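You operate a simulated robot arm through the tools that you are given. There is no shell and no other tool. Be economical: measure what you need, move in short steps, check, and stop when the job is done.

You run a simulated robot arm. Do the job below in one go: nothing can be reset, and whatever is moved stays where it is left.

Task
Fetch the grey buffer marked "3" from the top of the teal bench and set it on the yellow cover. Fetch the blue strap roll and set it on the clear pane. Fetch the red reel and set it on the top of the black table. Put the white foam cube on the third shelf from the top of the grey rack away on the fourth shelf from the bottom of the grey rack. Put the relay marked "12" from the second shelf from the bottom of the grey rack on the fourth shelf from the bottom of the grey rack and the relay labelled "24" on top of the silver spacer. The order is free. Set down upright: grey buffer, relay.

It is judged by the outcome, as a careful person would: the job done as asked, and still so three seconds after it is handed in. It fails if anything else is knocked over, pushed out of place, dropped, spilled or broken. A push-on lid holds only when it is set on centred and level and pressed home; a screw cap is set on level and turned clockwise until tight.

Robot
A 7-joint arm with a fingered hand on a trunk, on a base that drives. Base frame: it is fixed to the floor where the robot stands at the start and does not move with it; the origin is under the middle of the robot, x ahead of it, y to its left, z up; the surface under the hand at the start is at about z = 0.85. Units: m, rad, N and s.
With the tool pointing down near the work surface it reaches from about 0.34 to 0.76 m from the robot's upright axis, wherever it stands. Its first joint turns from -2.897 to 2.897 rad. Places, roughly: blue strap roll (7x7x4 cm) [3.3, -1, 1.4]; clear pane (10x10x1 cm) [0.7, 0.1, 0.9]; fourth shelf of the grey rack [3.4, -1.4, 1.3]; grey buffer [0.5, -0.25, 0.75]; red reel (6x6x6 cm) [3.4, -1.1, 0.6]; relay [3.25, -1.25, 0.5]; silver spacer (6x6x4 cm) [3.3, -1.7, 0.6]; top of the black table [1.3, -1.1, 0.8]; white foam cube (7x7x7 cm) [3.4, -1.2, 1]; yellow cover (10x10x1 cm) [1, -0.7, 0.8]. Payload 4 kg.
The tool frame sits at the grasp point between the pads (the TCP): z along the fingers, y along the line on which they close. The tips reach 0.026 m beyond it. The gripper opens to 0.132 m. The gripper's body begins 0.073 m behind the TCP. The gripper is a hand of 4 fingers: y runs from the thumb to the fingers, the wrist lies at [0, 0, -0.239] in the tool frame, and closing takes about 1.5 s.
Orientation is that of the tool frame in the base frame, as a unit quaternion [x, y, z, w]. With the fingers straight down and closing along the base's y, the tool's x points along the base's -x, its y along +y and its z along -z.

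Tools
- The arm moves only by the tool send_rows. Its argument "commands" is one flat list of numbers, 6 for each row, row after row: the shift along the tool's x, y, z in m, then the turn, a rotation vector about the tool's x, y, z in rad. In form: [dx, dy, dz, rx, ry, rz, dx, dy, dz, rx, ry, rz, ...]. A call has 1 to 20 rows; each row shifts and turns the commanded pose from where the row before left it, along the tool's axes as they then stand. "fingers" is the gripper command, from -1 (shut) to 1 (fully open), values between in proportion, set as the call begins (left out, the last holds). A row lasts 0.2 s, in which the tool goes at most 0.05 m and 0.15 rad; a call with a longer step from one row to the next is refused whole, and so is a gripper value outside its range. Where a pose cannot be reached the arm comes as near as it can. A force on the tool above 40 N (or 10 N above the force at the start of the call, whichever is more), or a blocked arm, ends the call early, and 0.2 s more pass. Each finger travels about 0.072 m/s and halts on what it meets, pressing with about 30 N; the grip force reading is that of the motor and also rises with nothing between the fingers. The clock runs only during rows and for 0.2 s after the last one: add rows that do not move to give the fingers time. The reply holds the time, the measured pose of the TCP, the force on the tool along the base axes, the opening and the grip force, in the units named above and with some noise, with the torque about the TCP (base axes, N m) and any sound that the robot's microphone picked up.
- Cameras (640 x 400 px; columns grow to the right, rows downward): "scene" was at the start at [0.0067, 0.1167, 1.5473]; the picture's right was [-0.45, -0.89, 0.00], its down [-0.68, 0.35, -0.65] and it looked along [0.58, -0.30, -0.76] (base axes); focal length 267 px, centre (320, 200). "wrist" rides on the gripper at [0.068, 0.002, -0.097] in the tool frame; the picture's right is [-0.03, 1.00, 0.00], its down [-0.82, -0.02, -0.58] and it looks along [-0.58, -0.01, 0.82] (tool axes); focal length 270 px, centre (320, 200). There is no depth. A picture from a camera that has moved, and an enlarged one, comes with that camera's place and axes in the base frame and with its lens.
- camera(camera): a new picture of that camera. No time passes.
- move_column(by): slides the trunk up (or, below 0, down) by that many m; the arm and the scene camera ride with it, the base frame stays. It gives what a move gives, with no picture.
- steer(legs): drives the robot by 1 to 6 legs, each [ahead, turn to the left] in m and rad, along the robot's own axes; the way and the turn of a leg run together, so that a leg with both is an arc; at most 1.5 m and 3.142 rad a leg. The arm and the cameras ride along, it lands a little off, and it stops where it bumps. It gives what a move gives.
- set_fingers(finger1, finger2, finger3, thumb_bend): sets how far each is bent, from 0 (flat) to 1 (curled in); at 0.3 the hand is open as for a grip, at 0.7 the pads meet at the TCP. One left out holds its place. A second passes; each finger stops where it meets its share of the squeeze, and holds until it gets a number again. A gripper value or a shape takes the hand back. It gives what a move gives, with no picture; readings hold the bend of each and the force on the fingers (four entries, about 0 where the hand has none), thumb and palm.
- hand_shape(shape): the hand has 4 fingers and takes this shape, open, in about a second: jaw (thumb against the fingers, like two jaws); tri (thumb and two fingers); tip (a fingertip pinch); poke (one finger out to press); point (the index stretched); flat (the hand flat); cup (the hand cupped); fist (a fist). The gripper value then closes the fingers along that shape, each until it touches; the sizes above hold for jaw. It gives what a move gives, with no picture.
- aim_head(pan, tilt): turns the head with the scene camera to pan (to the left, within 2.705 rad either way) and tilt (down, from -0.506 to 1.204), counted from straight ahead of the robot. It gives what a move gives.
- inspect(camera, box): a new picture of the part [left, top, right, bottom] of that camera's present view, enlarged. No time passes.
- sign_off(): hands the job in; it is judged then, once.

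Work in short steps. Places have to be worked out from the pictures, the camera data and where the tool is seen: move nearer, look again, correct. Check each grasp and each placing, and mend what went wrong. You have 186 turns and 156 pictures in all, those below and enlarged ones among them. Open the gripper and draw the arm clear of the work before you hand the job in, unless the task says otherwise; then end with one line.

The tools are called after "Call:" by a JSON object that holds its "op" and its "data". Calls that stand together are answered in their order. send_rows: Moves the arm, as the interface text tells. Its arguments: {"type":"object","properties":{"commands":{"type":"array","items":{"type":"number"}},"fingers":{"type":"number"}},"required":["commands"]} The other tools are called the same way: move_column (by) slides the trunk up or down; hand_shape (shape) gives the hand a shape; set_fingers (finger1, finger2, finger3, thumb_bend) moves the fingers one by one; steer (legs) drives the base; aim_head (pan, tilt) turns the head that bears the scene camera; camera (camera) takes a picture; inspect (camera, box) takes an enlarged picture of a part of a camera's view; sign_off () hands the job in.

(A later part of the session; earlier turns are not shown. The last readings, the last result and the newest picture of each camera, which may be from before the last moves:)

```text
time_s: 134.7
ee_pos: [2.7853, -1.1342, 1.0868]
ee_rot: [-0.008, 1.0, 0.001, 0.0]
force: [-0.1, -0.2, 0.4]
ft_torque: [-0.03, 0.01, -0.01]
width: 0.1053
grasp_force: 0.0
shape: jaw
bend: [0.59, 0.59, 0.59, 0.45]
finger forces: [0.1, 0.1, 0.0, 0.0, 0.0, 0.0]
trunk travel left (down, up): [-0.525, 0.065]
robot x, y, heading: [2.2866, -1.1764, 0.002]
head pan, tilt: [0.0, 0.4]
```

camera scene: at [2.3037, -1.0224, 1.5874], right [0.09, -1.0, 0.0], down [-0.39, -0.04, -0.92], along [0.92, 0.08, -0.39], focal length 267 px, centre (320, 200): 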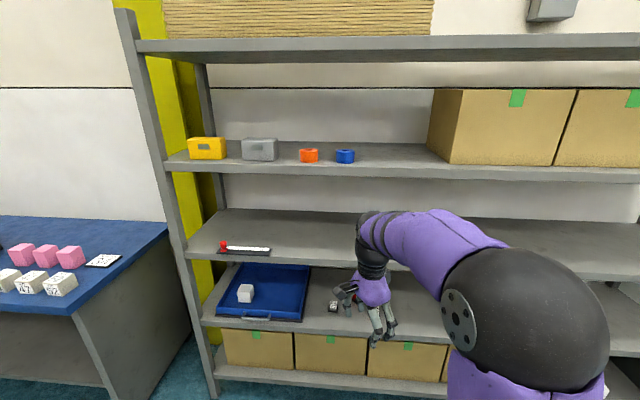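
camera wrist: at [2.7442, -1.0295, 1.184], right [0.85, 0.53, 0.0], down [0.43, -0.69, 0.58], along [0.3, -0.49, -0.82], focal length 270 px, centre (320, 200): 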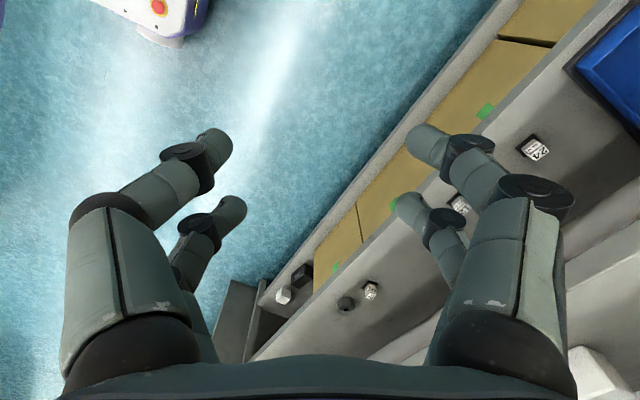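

Relay "48" sits next to the spacer; others to be read. Now pitch the hand 45° forward and look from the wrist.

Call:
{"op": "send_rows", "data": {"commands": [-0.03, 0, 0, 0, -0.131, 0, -0.03, 0, 0, 0, -0.131, 0, 0, 0, 0, 0, -0.131, 0, 0, 0, 0, 0, -0.131, 0, 0, 0, 0, 0, -0.131, 0, 0, 0, 0, 0, -0.131, 0, 0, 0, 0, 0, 0, 0]}}

Call:
{"op": "camera", "data": {"camera": "wrist"}}

Call:
{"op": "camera", "data": {"camera": "scene"}}

```text
time_s: 136.3
ee_pos: [2.8437, -1.1321, 1.0913]
ee_rot: [-0.006, 0.924, 0.003, 0.383]
force: [-0.4, 0.0, 0.6]
ft_torque: [-0.02, 0.02, 0.0]
width: 0.1053
grasp_force: 0.1
shape: jaw
bend: [0.59, 0.59, 0.59, 0.45]
finger forces: [0.0, 0.0, 0.0, 0.0, 0.0, 0.0]
trunk travel left (down, up): [-0.525, 0.065]
robot x, y, heading: [2.2882, -1.1796, 0.001]
head pan, tilt: [0.0, 0.4]
```

```text
124 pictures are left
camera wrist: at [2.7282, -1.1309, 1.1109], right [0.0, 1.0, 0.02], down [0.17, -0.02, 0.99], along [0.99, 0.0, -0.17], focal length 270 px, centre (320, 200)
```

wrist: 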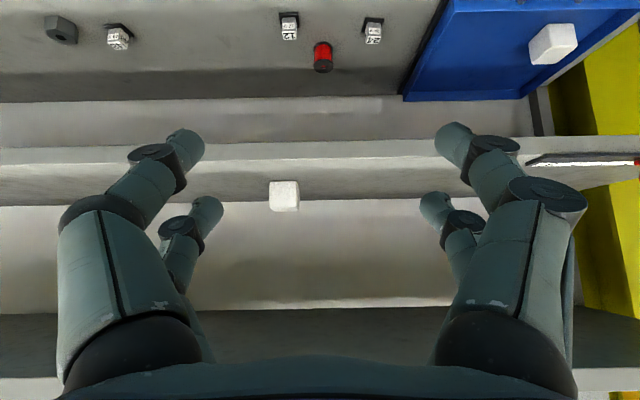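

```text
123 pictures are left
camera scene: at [2.3173, -1.0248, 1.5875], right [0.0, -1.0, 0.0], down [-0.39, 0.0, -0.92], along [0.92, 0.0, -0.39], focal length 267 px, centre (320, 200)
```

scene: 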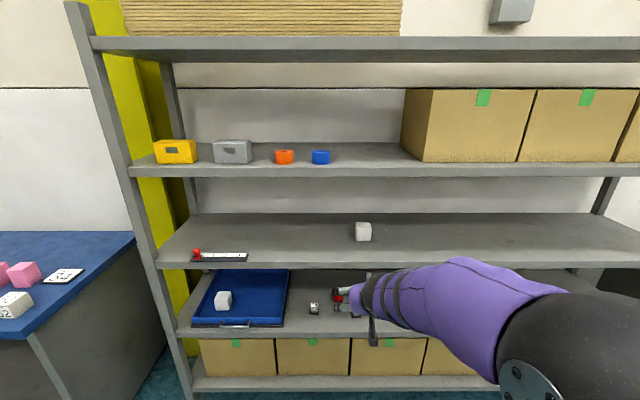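

Excellent view. Zoom into the second shelf items to read relay labels.

Call:
{"op": "inspect", "data": {"camera": "wrist", "box": [30, 0, 190, 100]}}

Call:
{"op": "inspect", "data": {"camera": "wrist", "box": [250, 0, 410, 100]}}

```text
4.00 times, centred on (110, 50) of wrist
camera zoom: at [2.7282, -1.1309, 1.1109], right [0.0, 1.0, 0.02], down [0.17, -0.02, 0.99], along [0.99, 0.0, -0.17], focal length 1081 px, centre (1160, 800)
```

zoom: 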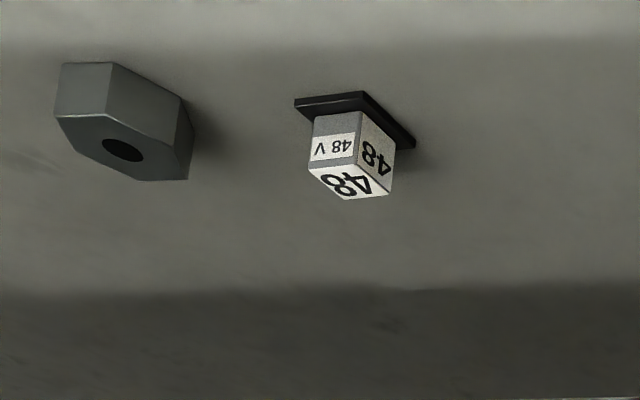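

```text
4.00 times, centred on (330, 50) of wrist
camera zoom: at [2.7282, -1.1309, 1.1109], right [0.0, 1.0, 0.02], down [0.17, -0.02, 0.99], along [0.99, 0.0, -0.17], focal length 1081 px, centre (280, 800)
```

zoom: 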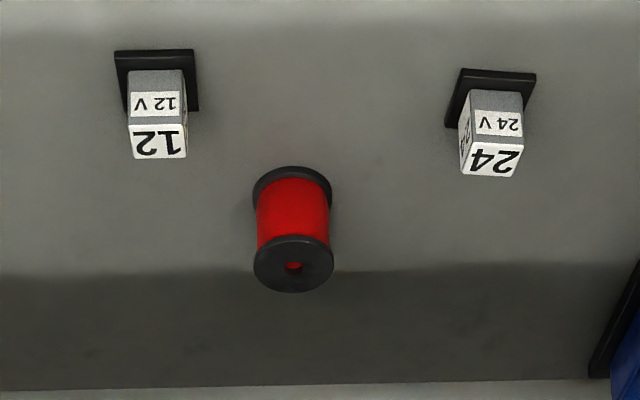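

Items identified: relay 12 ≈[3.32,−1.2], relay 24 ≈[3.33,−0.99], reel ≈[3.36,−1.12], spacer ≈[3.3,−1.7]. I'll do the strap roll first. Raise the hand to z≈1.44 before driving in, and look at the fourth shelf.

Call:
{"op": "send_rows", "data": {"commands": [-0.031, 0, -0.031, 0, 0, 0, -0.031, 0, -0.031, 0, 0, 0, -0.031, 0, -0.031, 0, 0, 0, -0.031, 0, -0.031, 0, 0, 0, -0.031, 0, -0.031, 0, 0, 0, -0.031, 0, -0.031, 0, 0, 0, -0.031, 0, -0.031, 0, 0, 0, -0.031, 0, -0.031, 0, 0, 0, 0, 0, 0, 0, 0, 0]}}

Call:
{"op": "camera", "data": {"camera": "wrist"}}

```text
time_s: 138.3
ee_pos: [2.8436, -1.1318, 1.4425]
ee_rot: [-0.007, 0.924, 0.003, 0.383]
force: [-0.3, 0.3, 1.0]
ft_torque: [0.01, 0.02, 0.02]
width: 0.1054
grasp_force: 0.1
shape: jaw
bend: [0.59, 0.59, 0.59, 0.45]
finger forces: [0.1, 0.0, 0.0, 0.1, 0.0, 0.0]
trunk travel left (down, up): [-0.525, 0.065]
robot x, y, heading: [2.2859, -1.1758, 0.002]
head pan, tilt: [0.0, 0.4]
```

```text
120 pictures are left
camera wrist: at [2.7276, -1.1316, 1.4618], right [0.0, 1.0, 0.02], down [0.17, -0.02, 0.99], along [0.99, 0.0, -0.17], focal length 270 px, centre (320, 200)
```

wrist: 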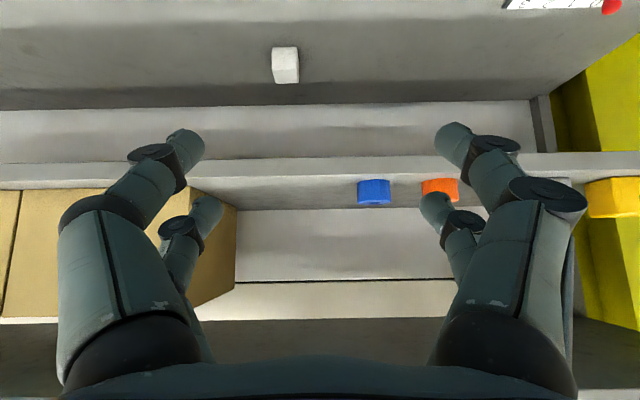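

Roll centre ≈[3.243,−1.03,1.36]; cube ≈[3.373,−1.218,0.986]. Shift the hand to y≈−1.03, narrow the opening to 9 cm, and drive in 0.30 m.

Call:
{"op": "send_rows", "data": {"commands": [0, 0.034, 0, 0, 0, 0, 0, 0.034, 0, 0, 0, 0, 0, 0.034, 0, 0, 0, 0, 0, 0, 0, 0, 0, 0], "fingers": 0.36}}

Call:
{"op": "steer", "data": {"legs": [[0.3, 0]]}}

Call:
{"op": "camera", "data": {"camera": "wrist"}}

Call:
{"op": "camera", "data": {"camera": "scene"}}

```text
time_s: 139.3
ee_pos: [2.8431, -1.0316, 1.4426]
ee_rot: [-0.006, 0.924, 0.002, 0.382]
force: [-1.0, -0.4, -0.4]
ft_torque: [0.01, -0.02, -0.04]
width: 0.0901
grasp_force: 0.1
shape: jaw
bend: [0.68, 0.68, 0.68, 0.6]
finger forces: [0.0, 0.1, 0.0, 0.1, 0.1, 0.1]
trunk travel left (down, up): [-0.525, 0.065]
robot x, y, heading: [2.2821, -1.1714, 0.004]
head pan, tilt: [0.0, 0.4]
```

```text
time_s: 141.4
ee_pos: [3.1463, -1.029, 1.4424]
ee_rot: [-0.008, 0.924, 0.003, 0.383]
force: [0.0, 0.4, 0.4]
ft_torque: [-0.01, -0.02, 0.01]
width: 0.0905
grasp_force: 0.1
shape: jaw
bend: [0.68, 0.68, 0.68, 0.6]
finger forces: [0.0, 0.0, 0.0, 0.0, 0.0, 0.0]
trunk travel left (down, up): [-0.525, 0.065]
robot x, y, heading: [2.59, -1.178, 0.006]
head pan, tilt: [0.0, 0.4]
```

```text
119 pictures are left
camera wrist: at [3.0309, -1.0289, 1.4618], right [0.0, 1.0, 0.02], down [0.17, -0.02, 0.99], along [0.99, 0.0, -0.17], focal length 270 px, centre (320, 200)
```

wrist: 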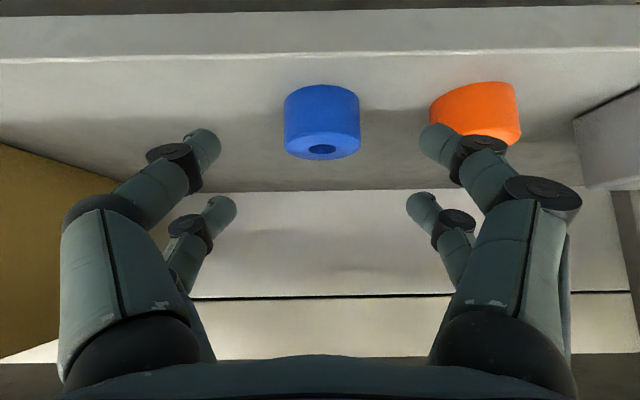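

```text
118 pictures are left
camera scene: at [2.6207, -1.0238, 1.5874], right [0.0, -1.0, 0.0], down [-0.39, 0.0, -0.92], along [0.92, 0.0, -0.39], focal length 267 px, centre (320, 200)
```

scene: 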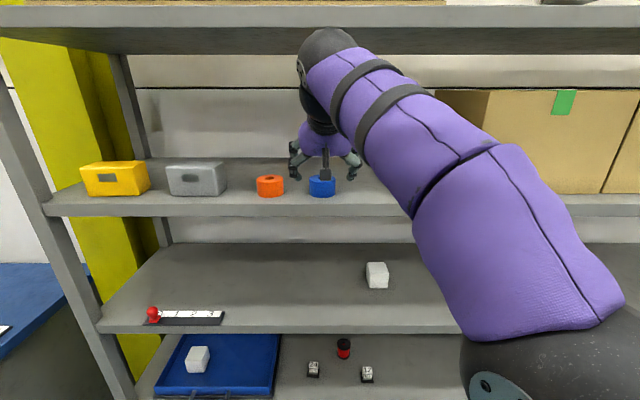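

Fingers are spread along the tool x, so I reduce the tilt to ~35° from vertical, advance over the roll, then look before lowering.

Call:
{"op": "send_rows", "data": {"commands": [-0.023, 0.001, 0.023, 0, 0, 0, -0.023, 0.001, 0.023, 0, 0, 0, -0.021, 0, 0.021, 0, 0, 0, 0, 0, 0, 0, 0.087, 0, 0, 0, 0, 0, 0.087, 0, 0, 0, 0, 0, 0, 0]}}

Call:
{"op": "camera", "data": {"camera": "wrist"}}

Call:
{"op": "camera", "data": {"camera": "scene"}}

```text
time_s: 142.8
ee_pos: [3.2201, -1.0501, 1.4266]
ee_rot: [-0.007, 0.954, 0.002, 0.301]
force: [-0.6, 0.3, -0.6]
ft_torque: [-0.01, -0.01, -0.02]
width: 0.09
grasp_force: 0.1
shape: jaw
bend: [0.68, 0.68, 0.68, 0.6]
finger forces: [0.1, 0.0, 0.1, 0.0, 0.0, 0.0]
out of reach, approached as far as the arm can: row 4, 5
trunk travel left (down, up): [-0.525, 0.065]
robot x, y, heading: [2.5888, -1.1767, 0.006]
head pan, tilt: [0.0, 0.4]
```

```text
117 pictures are left
camera wrist: at [3.1097, -1.0497, 1.4656], right [0.0, 1.0, 0.02], down [0.34, -0.02, 0.94], along [0.94, 0.0, -0.34], focal length 270 px, centre (320, 200)
```

wrist: 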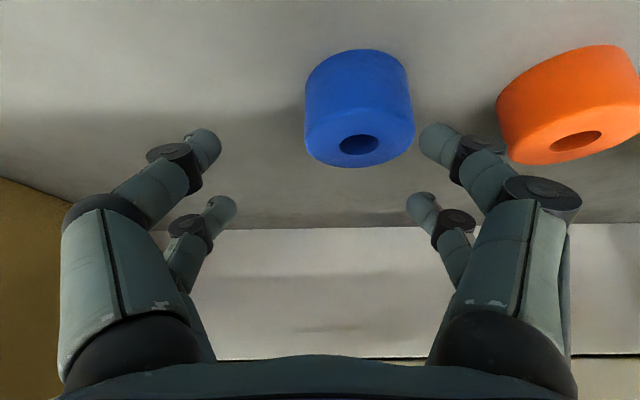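

```text
116 pictures are left
camera scene: at [2.62, -1.0237, 1.5874], right [0.0, -1.0, 0.0], down [-0.39, 0.0, -0.92], along [0.92, 0.0, -0.39], focal length 267 px, centre (320, 200)
```

scene: 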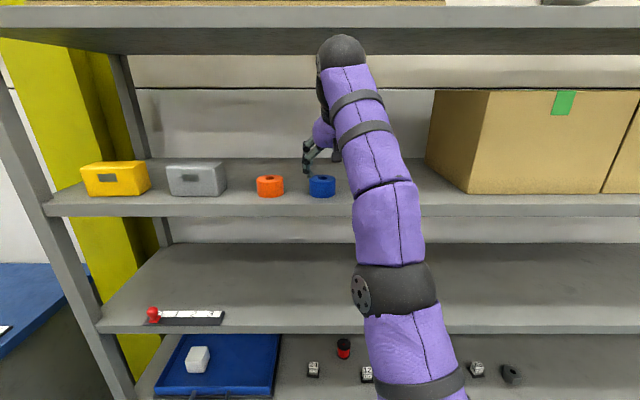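

The arm is near its limit; retract the hand 0.1 m, drive 0.12 m nearer, and correct y.

Call:
{"op": "send_rows", "data": {"commands": [0.041, 0.012, -0.0287, 0, 0, 0, 0.041, 0.012, -0.0287, 0, 0, 0, 0, 0, 0, 0, 0, 0]}}

Call:
{"op": "steer", "data": {"legs": [[0.12, 0]]}}

Call:
{"op": "camera", "data": {"camera": "wrist"}}

```text
refused: row 1 steps farther than a row can; nothing moved
```

```text
time_s: 144.0
ee_pos: [3.3427, -1.0476, 1.4265]
ee_rot: [-0.009, 0.954, 0.003, 0.301]
force: [1.1, -0.3, 0.5]
ft_torque: [0.02, 0.01, -0.01]
width: 0.0903
grasp_force: 0.1
shape: jaw
bend: [0.68, 0.68, 0.68, 0.6]
finger forces: [0.0, 0.0, 0.0, 0.1, 0.0, 0.1]
trunk travel left (down, up): [-0.525, 0.065]
robot x, y, heading: [2.7163, -1.1753, 0.009]
head pan, tilt: [0.0, 0.4]
```

```text
115 pictures are left
camera wrist: at [3.2328, -1.0479, 1.4651], right [0.0, 1.0, 0.01], down [0.34, -0.01, 0.94], along [0.94, 0.0, -0.34], focal length 270 px, centre (320, 200)
```

wrist: 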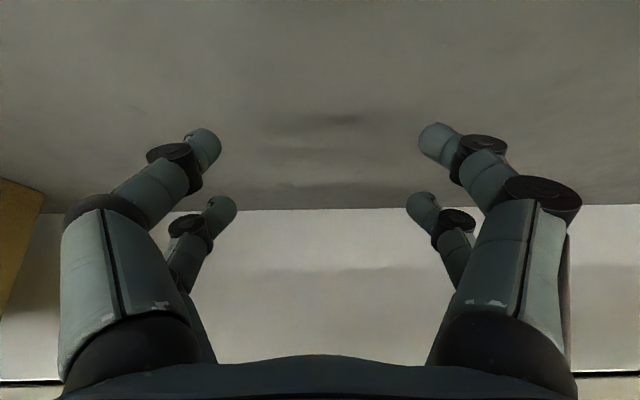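

The retract was refused but the drive ran, so the hand is past the roll; no contact force. Raise slightly, then retract, then look.

Call:
{"op": "send_rows", "data": {"commands": [-0.0115, 0, -0.0164, 0, 0, 0, 0.027, 0, -0.019, 0, 0, 0, 0.027, 0, -0.019, 0, 0, 0, 0.027, 0, -0.019, 0, 0, 0, 0, 0, 0, 0, 0, 0]}}

Call:
{"op": "camera", "data": {"camera": "wrist"}}

Call:
{"op": "camera", "data": {"camera": "scene"}}

```text
time_s: 145.2
ee_pos: [3.2629, -1.0557, 1.4774]
ee_rot: [-0.009, 0.954, 0.003, 0.299]
force: [0.2, 0.8, 0.2]
ft_torque: [-0.01, 0.0, 0.0]
width: 0.09
grasp_force: 0.1
shape: jaw
bend: [0.68, 0.68, 0.68, 0.6]
finger forces: [0.0, 0.0, 0.0, 0.1, 0.0, 0.1]
out of reach, approached as far as the arm can: row 1, 2, 3, 4
trunk travel left (down, up): [-0.525, 0.065]
robot x, y, heading: [2.7115, -1.1724, 0.004]
head pan, tilt: [0.0, 0.4]
```

```text
114 pictures are left
camera wrist: at [3.1541, -1.0547, 1.5172], right [0.0, 1.0, 0.01], down [0.34, -0.01, 0.94], along [0.94, 0.0, -0.34], focal length 270 px, centre (320, 200)
```

wrist: 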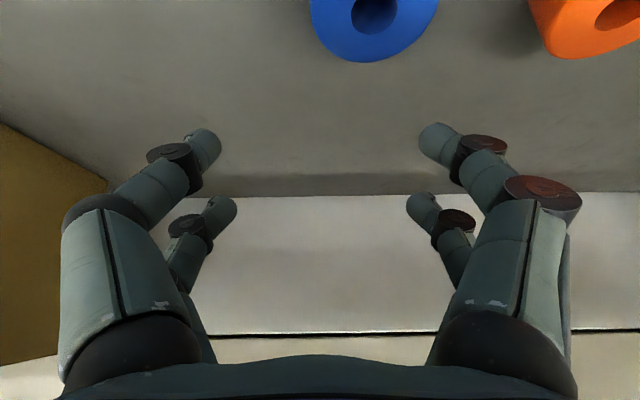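

```text
113 pictures are left
camera scene: at [2.742, -1.0229, 1.5874], right [0.01, -1.0, 0.0], down [-0.39, 0.0, -0.92], along [0.92, 0.01, -0.39], focal length 267 px, centre (320, 200)
```

scene: 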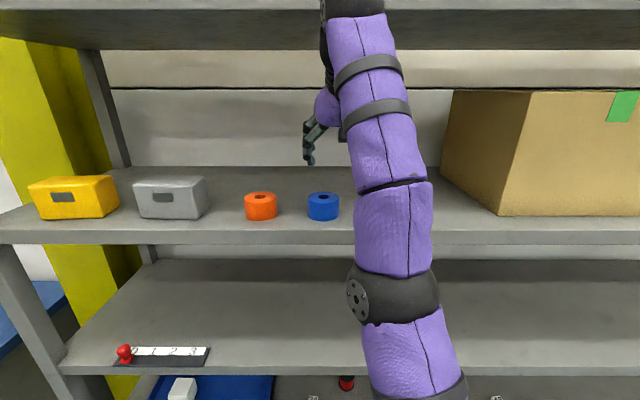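

Roll is undisturbed. Pull back and lower a bit to get away from the top shelf edge before raising the trunk.

Call:
{"op": "send_rows", "data": {"commands": [0.0328, 0, -0.023, 0, 0, 0, 0.0328, 0, -0.023, 0, 0, 0, 0.0172, 0, 0.0246, 0, 0, 0, 0, 0, 0, 0, 0, 0]}}

```text
time_s: 146.2
ee_pos: [3.194, -1.0553, 1.4869]
ee_rot: [-0.009, 0.953, 0.004, 0.303]
force: [-1.1, -1.0, 1.4]
ft_torque: [-0.01, -0.05, 0.03]
width: 0.0901
grasp_force: 0.0
shape: jaw
bend: [0.68, 0.68, 0.69, 0.6]
finger forces: [0.1, 0.0, 0.0, 0.0, 0.0, 0.0]
out of reach, approached as far as the arm can: row 1, 2
trunk travel left (down, up): [-0.525, 0.065]
robot x, y, heading: [2.7123, -1.1747, 0.012]
head pan, tilt: [0.0, 0.4]
```

Seemingly a wrist-fold limit with the forearm upright; raising the trunk will ease it. The wrist is ~8 cm in front of the top shelf, so raise 0.065.

Call:
{"op": "move_column", "data": {"by": 0.065}}

Call:
{"op": "send_rows", "data": {"commands": [0.0172, 0, 0.0246, 0, 0, 0, 0.0172, 0, 0.0246, 0, 0, 0, 0.0172, 0, 0.0246, 0, 0, 0, 0, 0, 0, 0, 0, 0]}}

Call:
{"op": "camera", "data": {"camera": "wrist"}}

Call:
{"op": "camera", "data": {"camera": "scene"}}

```text
time_s: 147.3
ee_pos: [3.1971, -1.0523, 1.5491]
ee_rot: [-0.009, 0.954, 0.003, 0.3]
force: [-1.1, -0.1, 0.1]
ft_torque: [-0.01, -0.01, -0.01]
width: 0.09
grasp_force: 0.0
shape: jaw
bend: [0.68, 0.68, 0.69, 0.6]
finger forces: [0.0, 0.1, 0.0, 0.0, 0.0, 0.0]
trunk travel left (down, up): [-0.59, 0.0]
robot x, y, heading: [2.7117, -1.1743, 0.006]
head pan, tilt: [0.0, 0.4]
```

```text
time_s: 148.3
ee_pos: [3.197, -1.0519, 1.4599]
ee_rot: [-0.009, 0.953, 0.003, 0.302]
force: [0.5, 0.2, 1.4]
ft_torque: [0.01, 0.02, 0.02]
width: 0.0902
grasp_force: 0.1
shape: jaw
bend: [0.68, 0.68, 0.69, 0.6]
finger forces: [0.0, 0.0, 0.0, 0.0, 0.1, 0.0]
trunk travel left (down, up): [-0.59, 0.0]
robot x, y, heading: [2.7129, -1.177, 0.008]
head pan, tilt: [0.0, 0.4]
```

```text
112 pictures are left
camera wrist: at [3.087, -1.0524, 1.5001], right [0.0, 1.0, 0.02], down [0.34, -0.02, 0.94], along [0.94, 0.0, -0.34], focal length 270 px, centre (320, 200)
```

wrist: 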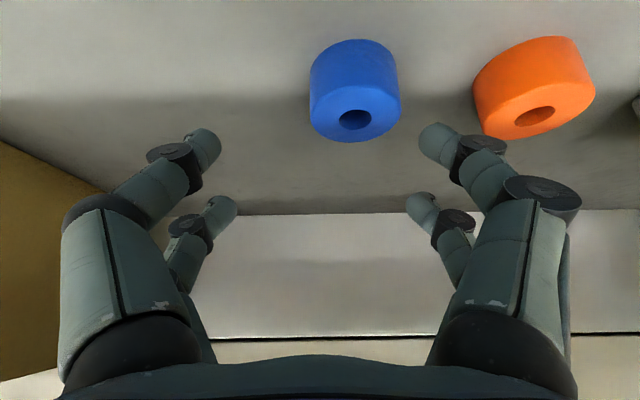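

```text
111 pictures are left
camera scene: at [2.742, -1.0231, 1.6525], right [0.01, -1.0, 0.0], down [-0.39, 0.0, -0.92], along [0.92, 0.01, -0.39], focal length 267 px, centre (320, 200)
```

scene: 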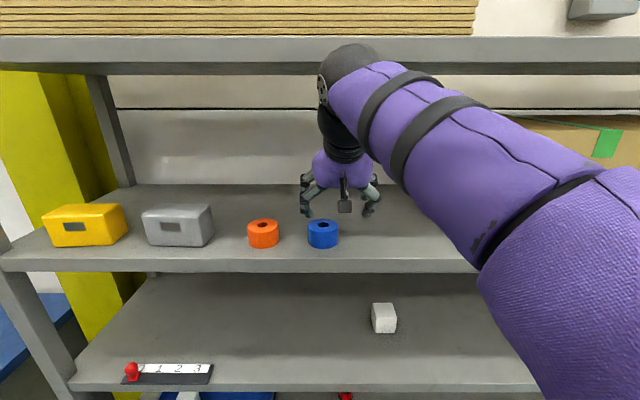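

Roll at ≈[3.243,−1.025], top ≈1.385. Align over it, then lower to z≈1.392.

Call:
{"op": "send_rows", "data": {"commands": [-0.017, 0.013, 0.0115, 0, 0, 0, -0.017, 0.013, 0.0115, 0, 0, 0, 0.0129, 0, 0.0186, 0, 0, 0, 0.0129, 0, 0.0186, 0, 0, 0, 0, 0, 0, 0, 0, 0]}}

Call:
{"op": "camera", "data": {"camera": "wrist"}}

```text
time_s: 149.5
ee_pos: [3.2377, -1.0255, 1.4131]
ee_rot: [-0.009, 0.953, 0.003, 0.302]
force: [-0.1, 0.3, -0.5]
ft_torque: [0.0, -0.02, -0.01]
width: 0.0898
grasp_force: 0.1
shape: jaw
bend: [0.68, 0.68, 0.69, 0.6]
finger forces: [0.0, 0.0, 0.0, 0.0, 0.1, 0.0]
trunk travel left (down, up): [-0.59, 0.0]
robot x, y, heading: [2.7142, -1.1771, 0.009]
head pan, tilt: [0.0, 0.4]
```

```text
110 pictures are left
camera wrist: at [3.1263, -1.0258, 1.4538], right [0.0, 1.0, 0.01], down [0.34, -0.01, 0.94], along [0.94, 0.0, -0.34], focal length 270 px, centre (320, 200)
```

wrist: 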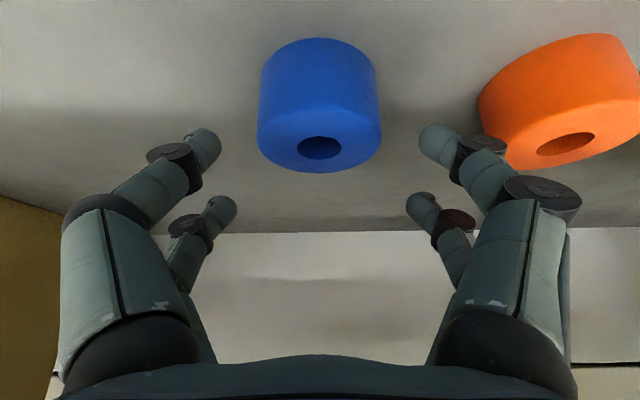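

Centred laterally. Lower 2.2 cm and close.

Call:
{"op": "send_rows", "data": {"commands": [0.0063, 0, 0.009, 0, 0, 0, 0.0046, 0, 0.0066, 0, 0, 0, 0.0017, 0, 0.0025, 0, 0, 0, 0, 0, 0, 0, 0, 0]}}

Call:
{"op": "send_rows", "data": {"commands": [0, 0, 0, 0, 0, 0, 0, 0, 0, 0, 0, 0, 0, 0, 0, 0, 0, 0, 0, 0, 0, 0, 0, 0, 0, 0, 0, 0, 0, 0, 0, 0, 0, 0, 0, 0], "fingers": -1}}

Call:
{"op": "camera", "data": {"camera": "wrist"}}

```text
time_s: 150.5
ee_pos: [3.2391, -1.0268, 1.3923]
ee_rot: [-0.009, 0.954, 0.003, 0.3]
force: [-0.1, 0.2, -0.3]
ft_torque: [0.0, 0.01, 0.03]
width: 0.0898
grasp_force: 0.1
shape: jaw
bend: [0.68, 0.68, 0.69, 0.6]
finger forces: [0.0, 0.0, 0.0, 0.0, 0.0, 0.0]
trunk travel left (down, up): [-0.59, 0.0]
robot x, y, heading: [2.7113, -1.1752, 0.004]
head pan, tilt: [0.0, 0.4]
```

```text
time_s: 151.9
ee_pos: [3.2394, -1.0246, 1.3918]
ee_rot: [-0.01, 0.954, 0.003, 0.3]
force: [-0.9, 0.0, 0.3]
ft_torque: [-0.03, 0.01, 0.02]
width: 0.0479
grasp_force: 30.0
shape: jaw
bend: [0.74, 0.73, 0.73, 0.7]
finger forces: [26.5, 25.8, 25.4, 0.0, 25.7, 0.0]
trunk travel left (down, up): [-0.59, 0.0]
robot x, y, heading: [2.7118, -1.1741, 0.005]
head pan, tilt: [0.0, 0.4]
```

```text
109 pictures are left
camera wrist: at [3.1287, -1.0253, 1.4325], right [0.0, 1.0, 0.01], down [0.34, -0.01, 0.94], along [0.94, 0.0, -0.34], focal length 270 px, centre (320, 200)
```

wrist: 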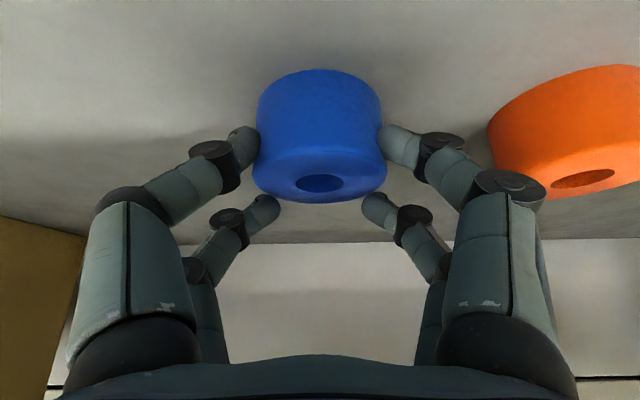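

Gripped. Lift 4 cm and check.

Call:
{"op": "send_rows", "data": {"commands": [-0.0115, 0, -0.0164, 0, 0, 0, -0.0115, 0, -0.0164, 0, 0, 0, 0, 0, 0, 0, 0, 0]}}

Call:
{"op": "camera", "data": {"camera": "wrist"}}

```text
time_s: 152.7
ee_pos: [3.2374, -1.0265, 1.4327]
ee_rot: [-0.009, 0.954, 0.003, 0.301]
force: [-0.2, -0.1, 0.0]
ft_torque: [0.01, 0.0, 0.01]
width: 0.0478
grasp_force: 29.7
shape: jaw
bend: [0.74, 0.73, 0.73, 0.7]
finger forces: [26.9, 26.3, 25.3, 0.0, 25.6, 0.1]
trunk travel left (down, up): [-0.59, 0.0]
robot x, y, heading: [2.7103, -1.1773, 0.007]
head pan, tilt: [0.0, 0.4]
```

```text
108 pictures are left
camera wrist: at [3.127, -1.026, 1.473], right [0.0, 1.0, 0.01], down [0.34, -0.01, 0.94], along [0.94, 0.0, -0.34], focal length 270 px, centre (320, 200)
```

wrist: 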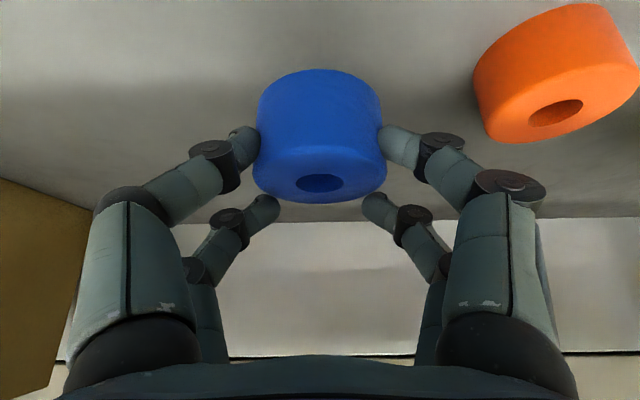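

Held level. Back out and drive to the bay behind the teal bench.

Call:
{"op": "steer", "data": {"legs": [[-0.45, 0], [0, 1.565], [1.12, 0], [0, 1.571]]}}

```text
time_s: 169.1
ee_pos: [1.7706, -0.1754, 1.4325]
ee_rot: [0.954, -0.019, -0.3, -0.006]
force: [-0.8, 0.0, -1.0]
ft_torque: [0.0, -0.03, 0.0]
width: 0.0471
grasp_force: 29.9
shape: jaw
bend: [0.74, 0.73, 0.73, 0.7]
finger forces: [27.2, 26.6, 25.6, 0.0, 25.6, 0.0]
trunk travel left (down, up): [-0.59, 0.0]
robot x, y, heading: [2.3033, -0.0572, 3.086]
head pan, tilt: [0.0, 0.4]
```

Correct heading and drive into the bay.

Call:
{"op": "steer", "data": {"legs": [[0, 0.055], [0.97, 0]]}}

Call:
{"op": "aim_head", "data": {"pan": -0.2, "tilt": 0.9}}

Call:
{"op": "camera", "data": {"camera": "scene"}}

Call:
{"op": "camera", "data": {"camera": "wrist"}}

```text
time_s: 174.5
ee_pos: [0.8201, -0.1994, 1.4334]
ee_rot: [0.954, 0.005, -0.301, 0.002]
force: [-0.7, -0.2, -1.3]
ft_torque: [0.01, -0.03, -0.01]
width: 0.0474
grasp_force: 29.9
shape: jaw
bend: [0.74, 0.73, 0.73, 0.7]
finger forces: [27.4, 26.8, 25.6, 0.0, 25.6, 0.0]
trunk travel left (down, up): [-0.59, 0.0]
robot x, y, heading: [1.3426, -0.0559, 3.142]
head pan, tilt: [0.0, 0.4]
```

```text
time_s: 175.4
ee_pos: [0.8208, -0.2001, 1.4337]
ee_rot: [0.954, 0.006, -0.3, 0.002]
force: [0.0, 0.6, -1.5]
ft_torque: [0.0, 0.04, 0.02]
width: 0.0471
grasp_force: 29.9
shape: jaw
bend: [0.74, 0.73, 0.73, 0.7]
finger forces: [27.4, 26.7, 25.7, 0.0, 25.6, 0.0]
trunk travel left (down, up): [-0.59, 0.0]
robot x, y, heading: [1.3473, -0.0567, 3.14]
head pan, tilt: [-0.201, 0.901]
```

```text
107 pictures are left
camera scene: at [1.3288, -0.1947, 1.6095], right [0.2, 0.98, 0.0], down [0.77, -0.16, -0.62], along [-0.61, 0.13, -0.78], focal length 267 px, centre (320, 200)
```

scene: 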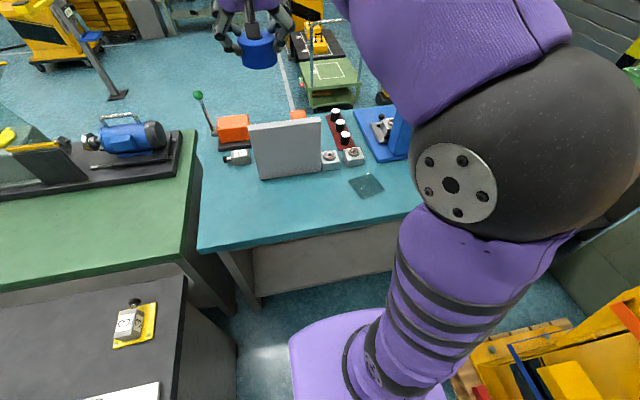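

```text
106 pictures are left
camera wrist: at [0.9324, -0.2003, 1.4729], right [-0.01, -1.0, 0.01], down [-0.34, 0.02, 0.94], along [-0.94, 0.0, -0.34], focal length 270 px, centre (320, 200)
```

wrist: 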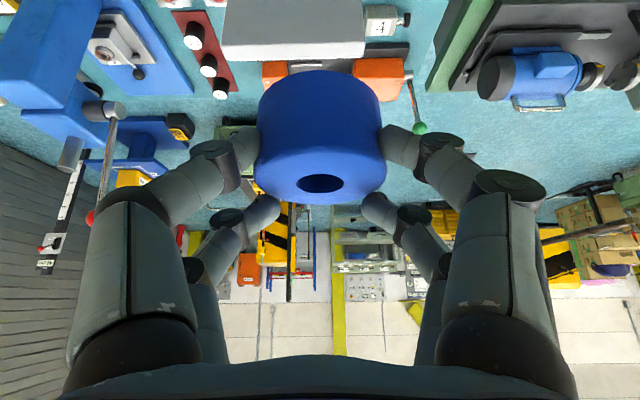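

Pane at ≈[0.707,0.116], top ≈0.855. Swing the hand sideways and lower to z≈1.1 for a closer look.

Call:
{"op": "send_rows", "data": {"commands": [0.0115, -0.0395, 0.0164, 0, 0, 0, 0.0115, -0.0395, 0.0164, 0, 0, 0, 0.0115, -0.0395, 0.0164, 0, 0, 0, 0.0115, -0.0395, 0.0164, 0, 0, 0, 0.0115, -0.0395, 0.0164, 0, 0, 0, 0.0115, -0.0395, 0.0164, 0, 0, 0, 0.0115, -0.0395, 0.0164, 0, 0, 0, 0.0115, -0.0395, 0.0164, 0, 0, 0, 0.0244, 0, 0.0348, 0, 0, 0, 0.0244, 0, 0.0348, 0, 0, 0, 0.0244, 0, 0.0348, 0, 0, 0, 0.0244, 0, 0.0348, 0, 0, 0, 0, 0, 0, 0, 0, 0]}}

Call:
{"op": "camera", "data": {"camera": "wrist"}}

Call:
{"op": "camera", "data": {"camera": "scene"}}

```text
time_s: 178.2
ee_pos: [0.8167, 0.1141, 1.1013]
ee_rot: [0.954, 0.005, -0.301, 0.002]
force: [0.7, -0.7, -1.3]
ft_torque: [0.01, -0.01, 0.02]
width: 0.0468
grasp_force: 30.4
shape: jaw
bend: [0.74, 0.73, 0.73, 0.7]
finger forces: [28.7, 28.4, 26.7, 0.0, 26.9, 0.0]
trunk travel left (down, up): [-0.59, 0.0]
robot x, y, heading: [1.3445, -0.0567, 3.141]
head pan, tilt: [-0.201, 0.901]
```

```text
105 pictures are left
camera wrist: at [0.9294, 0.1132, 1.142], right [-0.01, -1.0, 0.01], down [-0.34, 0.02, 0.94], along [-0.94, 0.01, -0.34], focal length 270 px, centre (320, 200)
```

wrist: 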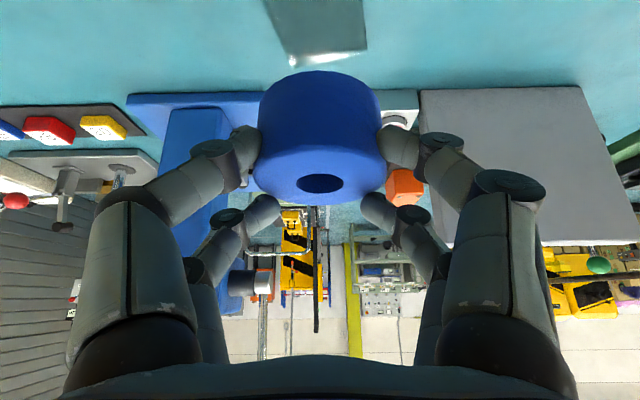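

```text
104 pictures are left
camera scene: at [1.3288, -0.1946, 1.6095], right [0.2, 0.98, 0.0], down [0.77, -0.16, -0.62], along [-0.61, 0.13, -0.78], focal length 267 px, centre (320, 200)
```

scene: 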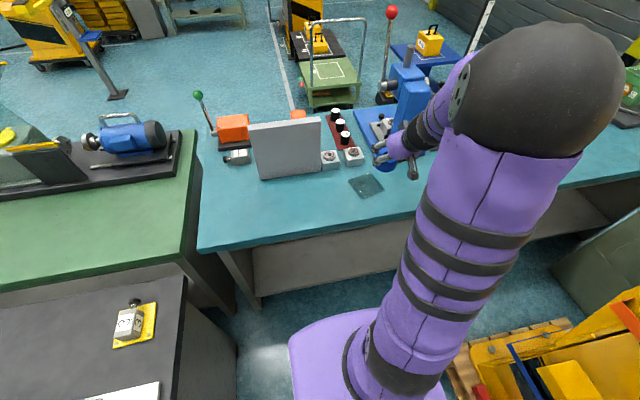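

Pane centre refined ≈[0.714,0.113]. Move over it and lower to just above.

Call:
{"op": "send_rows", "data": {"commands": [-0.041, 0, 0.0287, 0, 0, 0, -0.041, 0, 0.0287, 0, 0, 0, 0.0258, 0, 0.0369, 0, 0, 0, 0.0258, 0, 0.0369, 0, 0, 0, 0.0258, 0, 0.0369, 0, 0, 0, 0.0172, 0, 0.0246, 0, 0, 0, 0, 0, 0, 0, 0, 0]}}

Call:
{"op": "camera", "data": {"camera": "wrist"}}

Call:
{"op": "inspect", "data": {"camera": "scene", "box": [280, 100, 460, 220]}}

```text
time_s: 179.8
ee_pos: [0.7157, 0.1137, 0.9377]
ee_rot: [0.954, 0.005, -0.301, 0.002]
force: [0.2, -0.2, -0.7]
ft_torque: [-0.02, -0.02, 0.02]
width: 0.0465
grasp_force: 30.5
shape: jaw
bend: [0.74, 0.73, 0.73, 0.7]
finger forces: [28.7, 27.9, 27.1, 0.0, 27.4, 0.0]
trunk travel left (down, up): [-0.59, 0.0]
robot x, y, heading: [1.3469, -0.0536, 3.141]
head pan, tilt: [-0.201, 0.901]
```

```text
103 pictures are left
camera wrist: at [0.8283, 0.1139, 0.9783], right [-0.01, -1.0, 0.02], down [-0.34, 0.02, 0.94], along [-0.94, 0.0, -0.34], focal length 270 px, centre (320, 200)
```

wrist: 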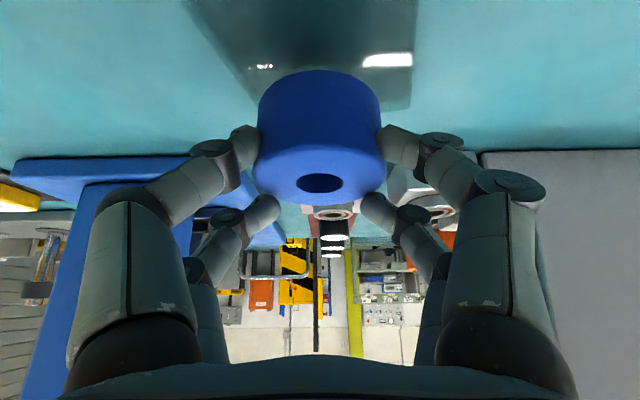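

```text
3.33 times, centred on (370, 160) of scene
camera zoom: at [1.3287, -0.1945, 1.6095], right [0.2, 0.98, 0.0], down [0.77, -0.16, -0.62], along [-0.61, 0.13, -0.78], focal length 889 px, centre (153, 333)
```

zoom: 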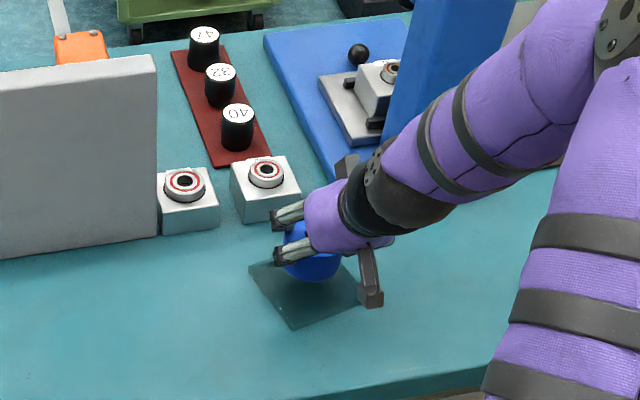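

Roll hovers over the pane. Shift 5 mm towards me and descend until contact.

Call:
{"op": "send_rows", "data": {"commands": [0.0113, 0, 0.0075, 0, 0, 0, 0.0052, 0, 0.0074, 0, 0, 0, 0.0034, 0, 0.0049, 0, 0, 0, 0.0023, 0, 0.0033, 0, 0, 0, 0, 0, 0, 0, 0, 0]}}

Call:
{"op": "inspect", "data": {"camera": "scene", "box": [280, 100, 460, 220]}}

```text
time_s: 181.1
ee_pos: [0.7172, 0.1149, 0.9128]
ee_rot: [0.951, 0.007, -0.309, -0.001]
force: [2.3, 0.5, 15.1]
ft_torque: [-0.06, -0.24, 0.01]
width: 0.0465
grasp_force: 29.9
shape: jaw
bend: [0.74, 0.73, 0.73, 0.71]
finger forces: [34.2, 33.1, 28.2, 0.1, 34.1, 0.0]
trunk travel left (down, up): [-0.59, 0.0]
robot x, y, heading: [1.3474, -0.0553, 3.14]
head pan, tilt: [-0.201, 0.901]
stopped in row 5: the force on the tool passed its limit at 41 N (the readings are from after the stop); the commanded pose is now the measured one
```

```text
3.33 times, centred on (370, 160) of scene
camera zoom: at [1.3309, -0.195, 1.6092], right [0.2, 0.98, 0.0], down [0.77, -0.16, -0.62], along [-0.61, 0.13, -0.78], focal length 889 px, centre (153, 333)
```

zoom: 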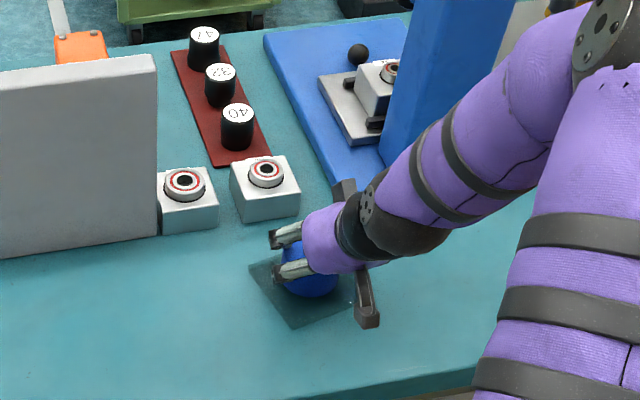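

Contact made (15 N residual). Ease up 1.5 mm, open, and look.

Call:
{"op": "send_rows", "data": {"commands": [-0.0008, 0, -0.0012, 0, 0, 0, 0, 0, 0, 0, 0, 0]}}

Call:
{"op": "send_rows", "data": {"commands": [0, 0, 0, 0, 0, 0, 0, 0, 0, 0, 0, 0, 0, 0, 0, 0, 0, 0, 0, 0, 0, 0, 0, 0, 0, 0, 0, 0, 0, 0], "fingers": 0.4}}

Call:
{"op": "camera", "data": {"camera": "wrist"}}

```text
time_s: 181.7
ee_pos: [0.7174, 0.1152, 0.9121]
ee_rot: [0.951, 0.006, -0.309, -0.001]
force: [-2.2, 1.6, 16.6]
ft_torque: [0.14, -0.12, 0.05]
width: 0.0467
grasp_force: 30.4
shape: jaw
bend: [0.74, 0.73, 0.73, 0.71]
finger forces: [33.2, 32.9, 30.1, 0.0, 34.4, 0.0]
trunk travel left (down, up): [-0.59, 0.0]
robot x, y, heading: [1.3439, -0.0596, 3.14]
head pan, tilt: [-0.201, 0.901]
```

```text
time_s: 182.9
ee_pos: [0.7183, 0.114, 0.9098]
ee_rot: [0.952, 0.006, -0.305, 0.0]
force: [0.3, -0.1, 0.0]
ft_torque: [-0.01, -0.01, -0.01]
width: 0.0921
grasp_force: 0.0
shape: jaw
bend: [0.68, 0.68, 0.68, 0.58]
finger forces: [0.0, 0.0, 0.0, 0.0, 0.0, 0.1]
trunk travel left (down, up): [-0.59, 0.0]
robot x, y, heading: [1.345, -0.0548, 3.139]
head pan, tilt: [-0.201, 0.901]
```

```text
100 pictures are left
camera wrist: at [0.8309, 0.1146, 0.9485], right [-0.01, -1.0, 0.01], down [-0.33, 0.01, 0.94], along [-0.94, 0.01, -0.33], focal length 270 px, centre (320, 200)
```

wrist: 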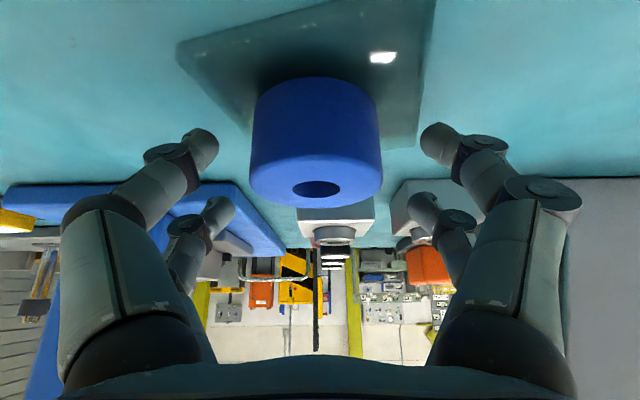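

Roll rests on the pane. Withdraw upward and verify.

Call:
{"op": "send_rows", "data": {"commands": [-0.0115, 0, -0.0164, 0, 0, 0, -0.0258, 0, -0.0369, 0, 0, 0, -0.0258, 0, -0.0369, 0, 0, 0, -0.0258, 0, -0.0369, 0, 0, 0, -0.0258, 0, -0.0369, 0, 0, 0, 0.0328, 0, -0.023, 0, 0, 0, 0.0328, 0, -0.023, 0, 0, 0, 0, 0, 0, 0, 0, 0]}}

Call:
{"op": "inspect", "data": {"camera": "scene", "box": [280, 100, 460, 220]}}

Call:
{"op": "camera", "data": {"camera": "wrist"}}

```text
time_s: 184.7
ee_pos: [0.7998, 0.1147, 1.1115]
ee_rot: [0.952, 0.006, -0.306, 0.001]
force: [-0.8, 0.0, 0.2]
ft_torque: [-0.02, 0.01, -0.01]
width: 0.0926
grasp_force: 0.0
shape: jaw
bend: [0.68, 0.68, 0.68, 0.58]
finger forces: [0.0, 0.0, 0.0, 0.0, 0.0, 0.1]
trunk travel left (down, up): [-0.59, 0.0]
robot x, y, heading: [1.3445, -0.0559, 3.142]
head pan, tilt: [-0.201, 0.901]
```

```text
3.33 times, centred on (370, 160) of scene
camera zoom: at [1.3291, -0.1946, 1.6094], right [0.2, 0.98, 0.0], down [0.77, -0.16, -0.62], along [-0.61, 0.13, -0.78], focal length 889 px, centre (153, 333)
```

zoom: 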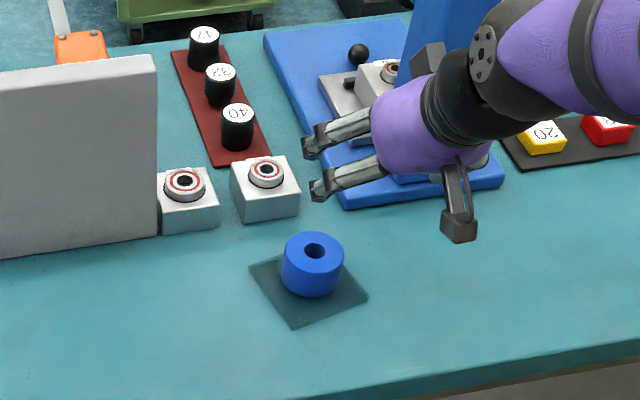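

```text
98 pictures are left
camera wrist: at [0.9131, 0.1148, 1.1502], right [-0.01, -1.0, 0.01], down [-0.33, 0.01, 0.94], along [-0.94, 0.01, -0.33], focal length 270 px, centre (320, 200)
```

wrist: 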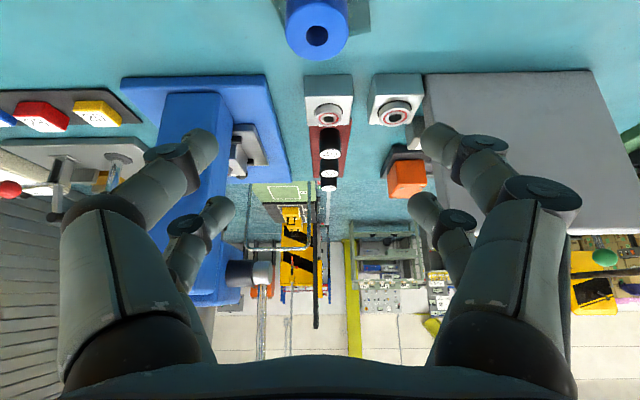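

Roll is well placed. Return to the rack: centre the hand, back out, and drive in front of it.

Call:
{"op": "send_rows", "data": {"commands": [0, 0.042, 0, 0, 0, 0, 0, 0.042, 0, 0, 0, 0, 0, 0.042, 0, 0, 0, 0, 0, 0.042, 0, 0, 0, 0, 0, 0, 0, 0, -0.087, 0, 0, 0, 0, 0, -0.087, 0, 0, 0, 0, 0, 0, 0]}}

Call:
{"op": "steer", "data": {"legs": [[-0.95, 0], [0, 1.571], [1.15, 0], [0, 1.571]]}}

```text
time_s: 186.3
ee_pos: [0.8045, -0.0523, 1.1033]
ee_rot: [0.932, 0.004, -0.363, 0.002]
force: [-0.4, 0.7, 0.1]
ft_torque: [-0.01, 0.03, 0.03]
width: 0.0924
grasp_force: 0.0
shape: jaw
bend: [0.68, 0.68, 0.67, 0.58]
finger forces: [0.1, 0.0, 0.0, 0.0, 0.1, 0.0]
out of reach, approached as far as the arm can: row 6
trunk travel left (down, up): [-0.59, 0.0]
robot x, y, heading: [1.3456, -0.056, 3.136]
head pan, tilt: [-0.201, 0.901]
```

```text
time_s: 205.3
ee_pos: [2.8353, -1.2368, 1.1035]
ee_rot: [-0.004, 0.931, 0.001, 0.364]
force: [0.7, -0.2, 0.0]
ft_torque: [-0.03, -0.05, -0.02]
width: 0.092
grasp_force: 0.0
shape: jaw
bend: [0.68, 0.68, 0.67, 0.58]
finger forces: [0.1, 0.0, 0.0, 0.0, 0.1, 0.0]
trunk travel left (down, up): [-0.59, 0.0]
robot x, y, heading: [2.294, -1.2321, -0.006]
head pan, tilt: [-0.201, 0.901]
```

Lower the trunk for the third shelf, set 45° pitch, and open fully.

Call:
{"op": "move_column", "data": {"by": -0.15}}

Call:
{"op": "send_rows", "data": {"commands": [-0.02, 0.01, -0.02, 0, 0, 0, -0.014, 0.009, -0.014, 0, -0.07, 0, 0, 0, 0, 0, 0, 0, 0, 0, 0, 0, 0, 0], "fingers": 1}}

Call:
{"op": "aim_head", "data": {"pan": 0, "tilt": 0.5}}

Call:
{"op": "camera", "data": {"camera": "wrist"}}

Call:
{"op": "camera", "data": {"camera": "scene"}}

```text
time_s: 207.0
ee_pos: [2.8348, -1.237, 0.9536]
ee_rot: [-0.005, 0.932, 0.001, 0.363]
force: [0.3, 0.0, 0.2]
ft_torque: [0.0, -0.01, 0.04]
width: 0.0923
grasp_force: 0.1
shape: jaw
bend: [0.68, 0.68, 0.67, 0.58]
finger forces: [0.0, 0.0, 0.0, 0.0, 0.0, 0.1]
trunk travel left (down, up): [-0.44, 0.15]
robot x, y, heading: [2.2935, -1.2314, -0.007]
head pan, tilt: [-0.201, 0.901]
```

```text
time_s: 208.0
ee_pos: [2.8387, -1.2199, 0.9981]
ee_rot: [-0.005, 0.922, 0.001, 0.388]
force: [-0.1, 0.7, -0.1]
ft_torque: [0.02, 0.01, -0.03]
width: 0.1318
grasp_force: 0.1
shape: jaw
bend: [0.3, 0.3, 0.3, 0.3]
finger forces: [0.1, 0.0, 0.0, 0.1, 0.0, 0.0]
out of reach, approached as far as the arm can: row 2
trunk travel left (down, up): [-0.44, 0.15]
robot x, y, heading: [2.2922, -1.235, -0.005]
head pan, tilt: [-0.201, 0.901]
```

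```text
time_s: 208.9
ee_pos: [2.8394, -1.2207, 0.9985]
ee_rot: [-0.005, 0.922, 0.001, 0.388]
force: [-0.1, -0.2, 0.7]
ft_torque: [0.01, 0.01, 0.0]
width: 0.1318
grasp_force: 0.0
shape: jaw
bend: [0.3, 0.3, 0.3, 0.3]
finger forces: [0.0, 0.0, 0.0, 0.0, 0.0, 0.0]
trunk travel left (down, up): [-0.44, 0.15]
robot x, y, heading: [2.2957, -1.2348, -0.009]
head pan, tilt: [0.0, 0.499]
```

```text
97 pictures are left
camera wrist: at [2.7228, -1.2181, 1.0168], right [0.01, 1.0, 0.01], down [0.16, -0.02, 0.99], along [0.99, -0.01, -0.16], focal length 270 px, centre (320, 200)
```

wrist: 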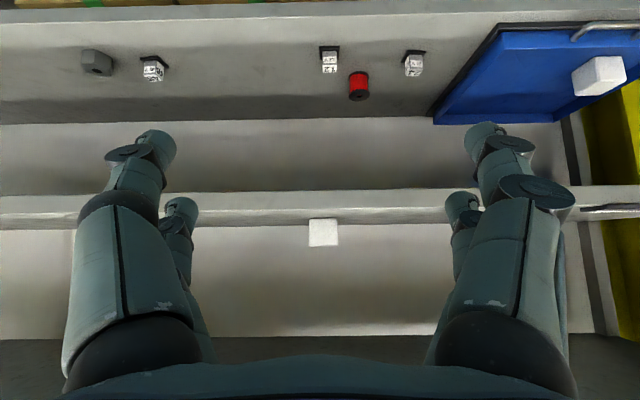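

```text
96 pictures are left
camera scene: at [2.3225, -1.0812, 1.4932], right [0.0, -1.0, 0.0], down [-0.48, 0.0, -0.88], along [0.88, 0.0, -0.48], focal length 267 px, centre (320, 200)
```

scene: 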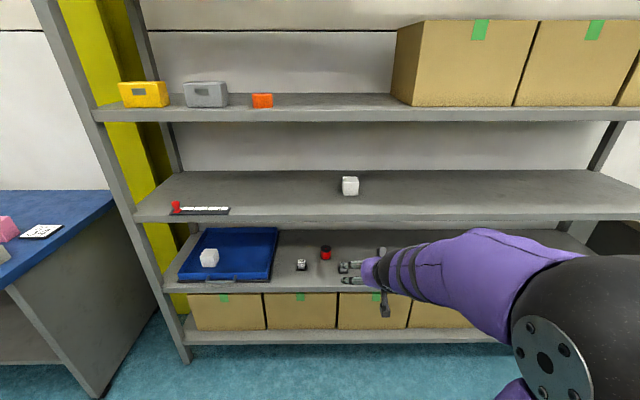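

Cube is aligned in y with the hand. Drive in 0.30 m first and check heights.

Call:
{"op": "steer", "data": {"legs": [[0.3, 0.005]]}}

Call:
{"op": "camera", "data": {"camera": "wrist"}}

Call:
{"op": "camera", "data": {"camera": "scene"}}

```text
time_s: 210.9
ee_pos: [3.1376, -1.2172, 0.9975]
ee_rot: [-0.007, 0.922, 0.0, 0.388]
force: [0.4, -0.5, 0.5]
ft_torque: [0.0, 0.04, 0.0]
width: 0.132
grasp_force: 0.2
shape: jaw
bend: [0.3, 0.3, 0.3, 0.3]
finger forces: [0.0, 0.1, 0.0, 0.0, 0.0, 0.0]
trunk travel left (down, up): [-0.44, 0.15]
robot x, y, heading: [2.5899, -1.234, 0.001]
head pan, tilt: [0.0, 0.499]
```

```text
95 pictures are left
camera wrist: at [3.022, -1.2174, 1.0168], right [0.01, 1.0, 0.01], down [0.16, -0.02, 0.99], along [0.99, 0.0, -0.16], focal length 270 px, centre (320, 200)
```

wrist: 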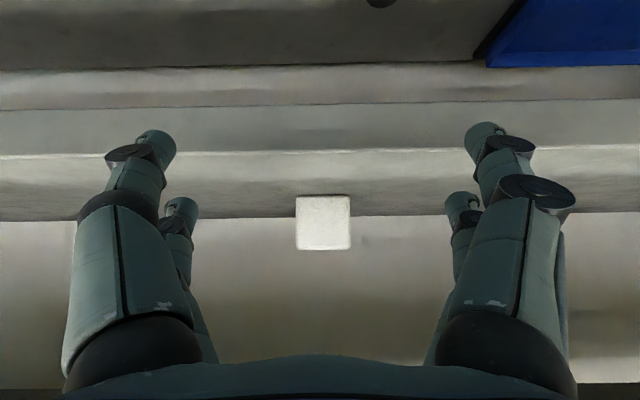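

```text
94 pictures are left
camera scene: at [2.6214, -1.0817, 1.4933], right [0.0, -1.0, 0.0], down [-0.48, 0.0, -0.88], along [0.88, 0.0, -0.48], focal length 267 px, centre (320, 200)
```

scene: 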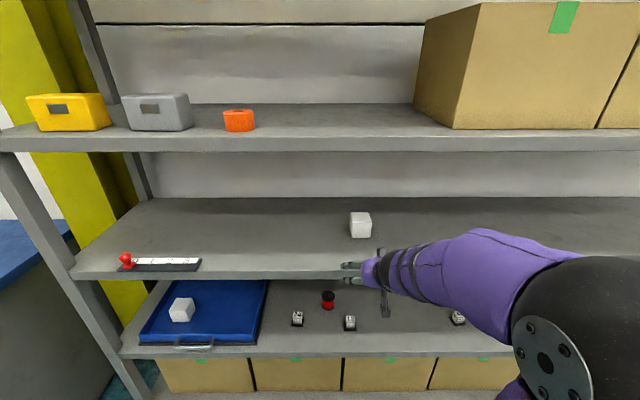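

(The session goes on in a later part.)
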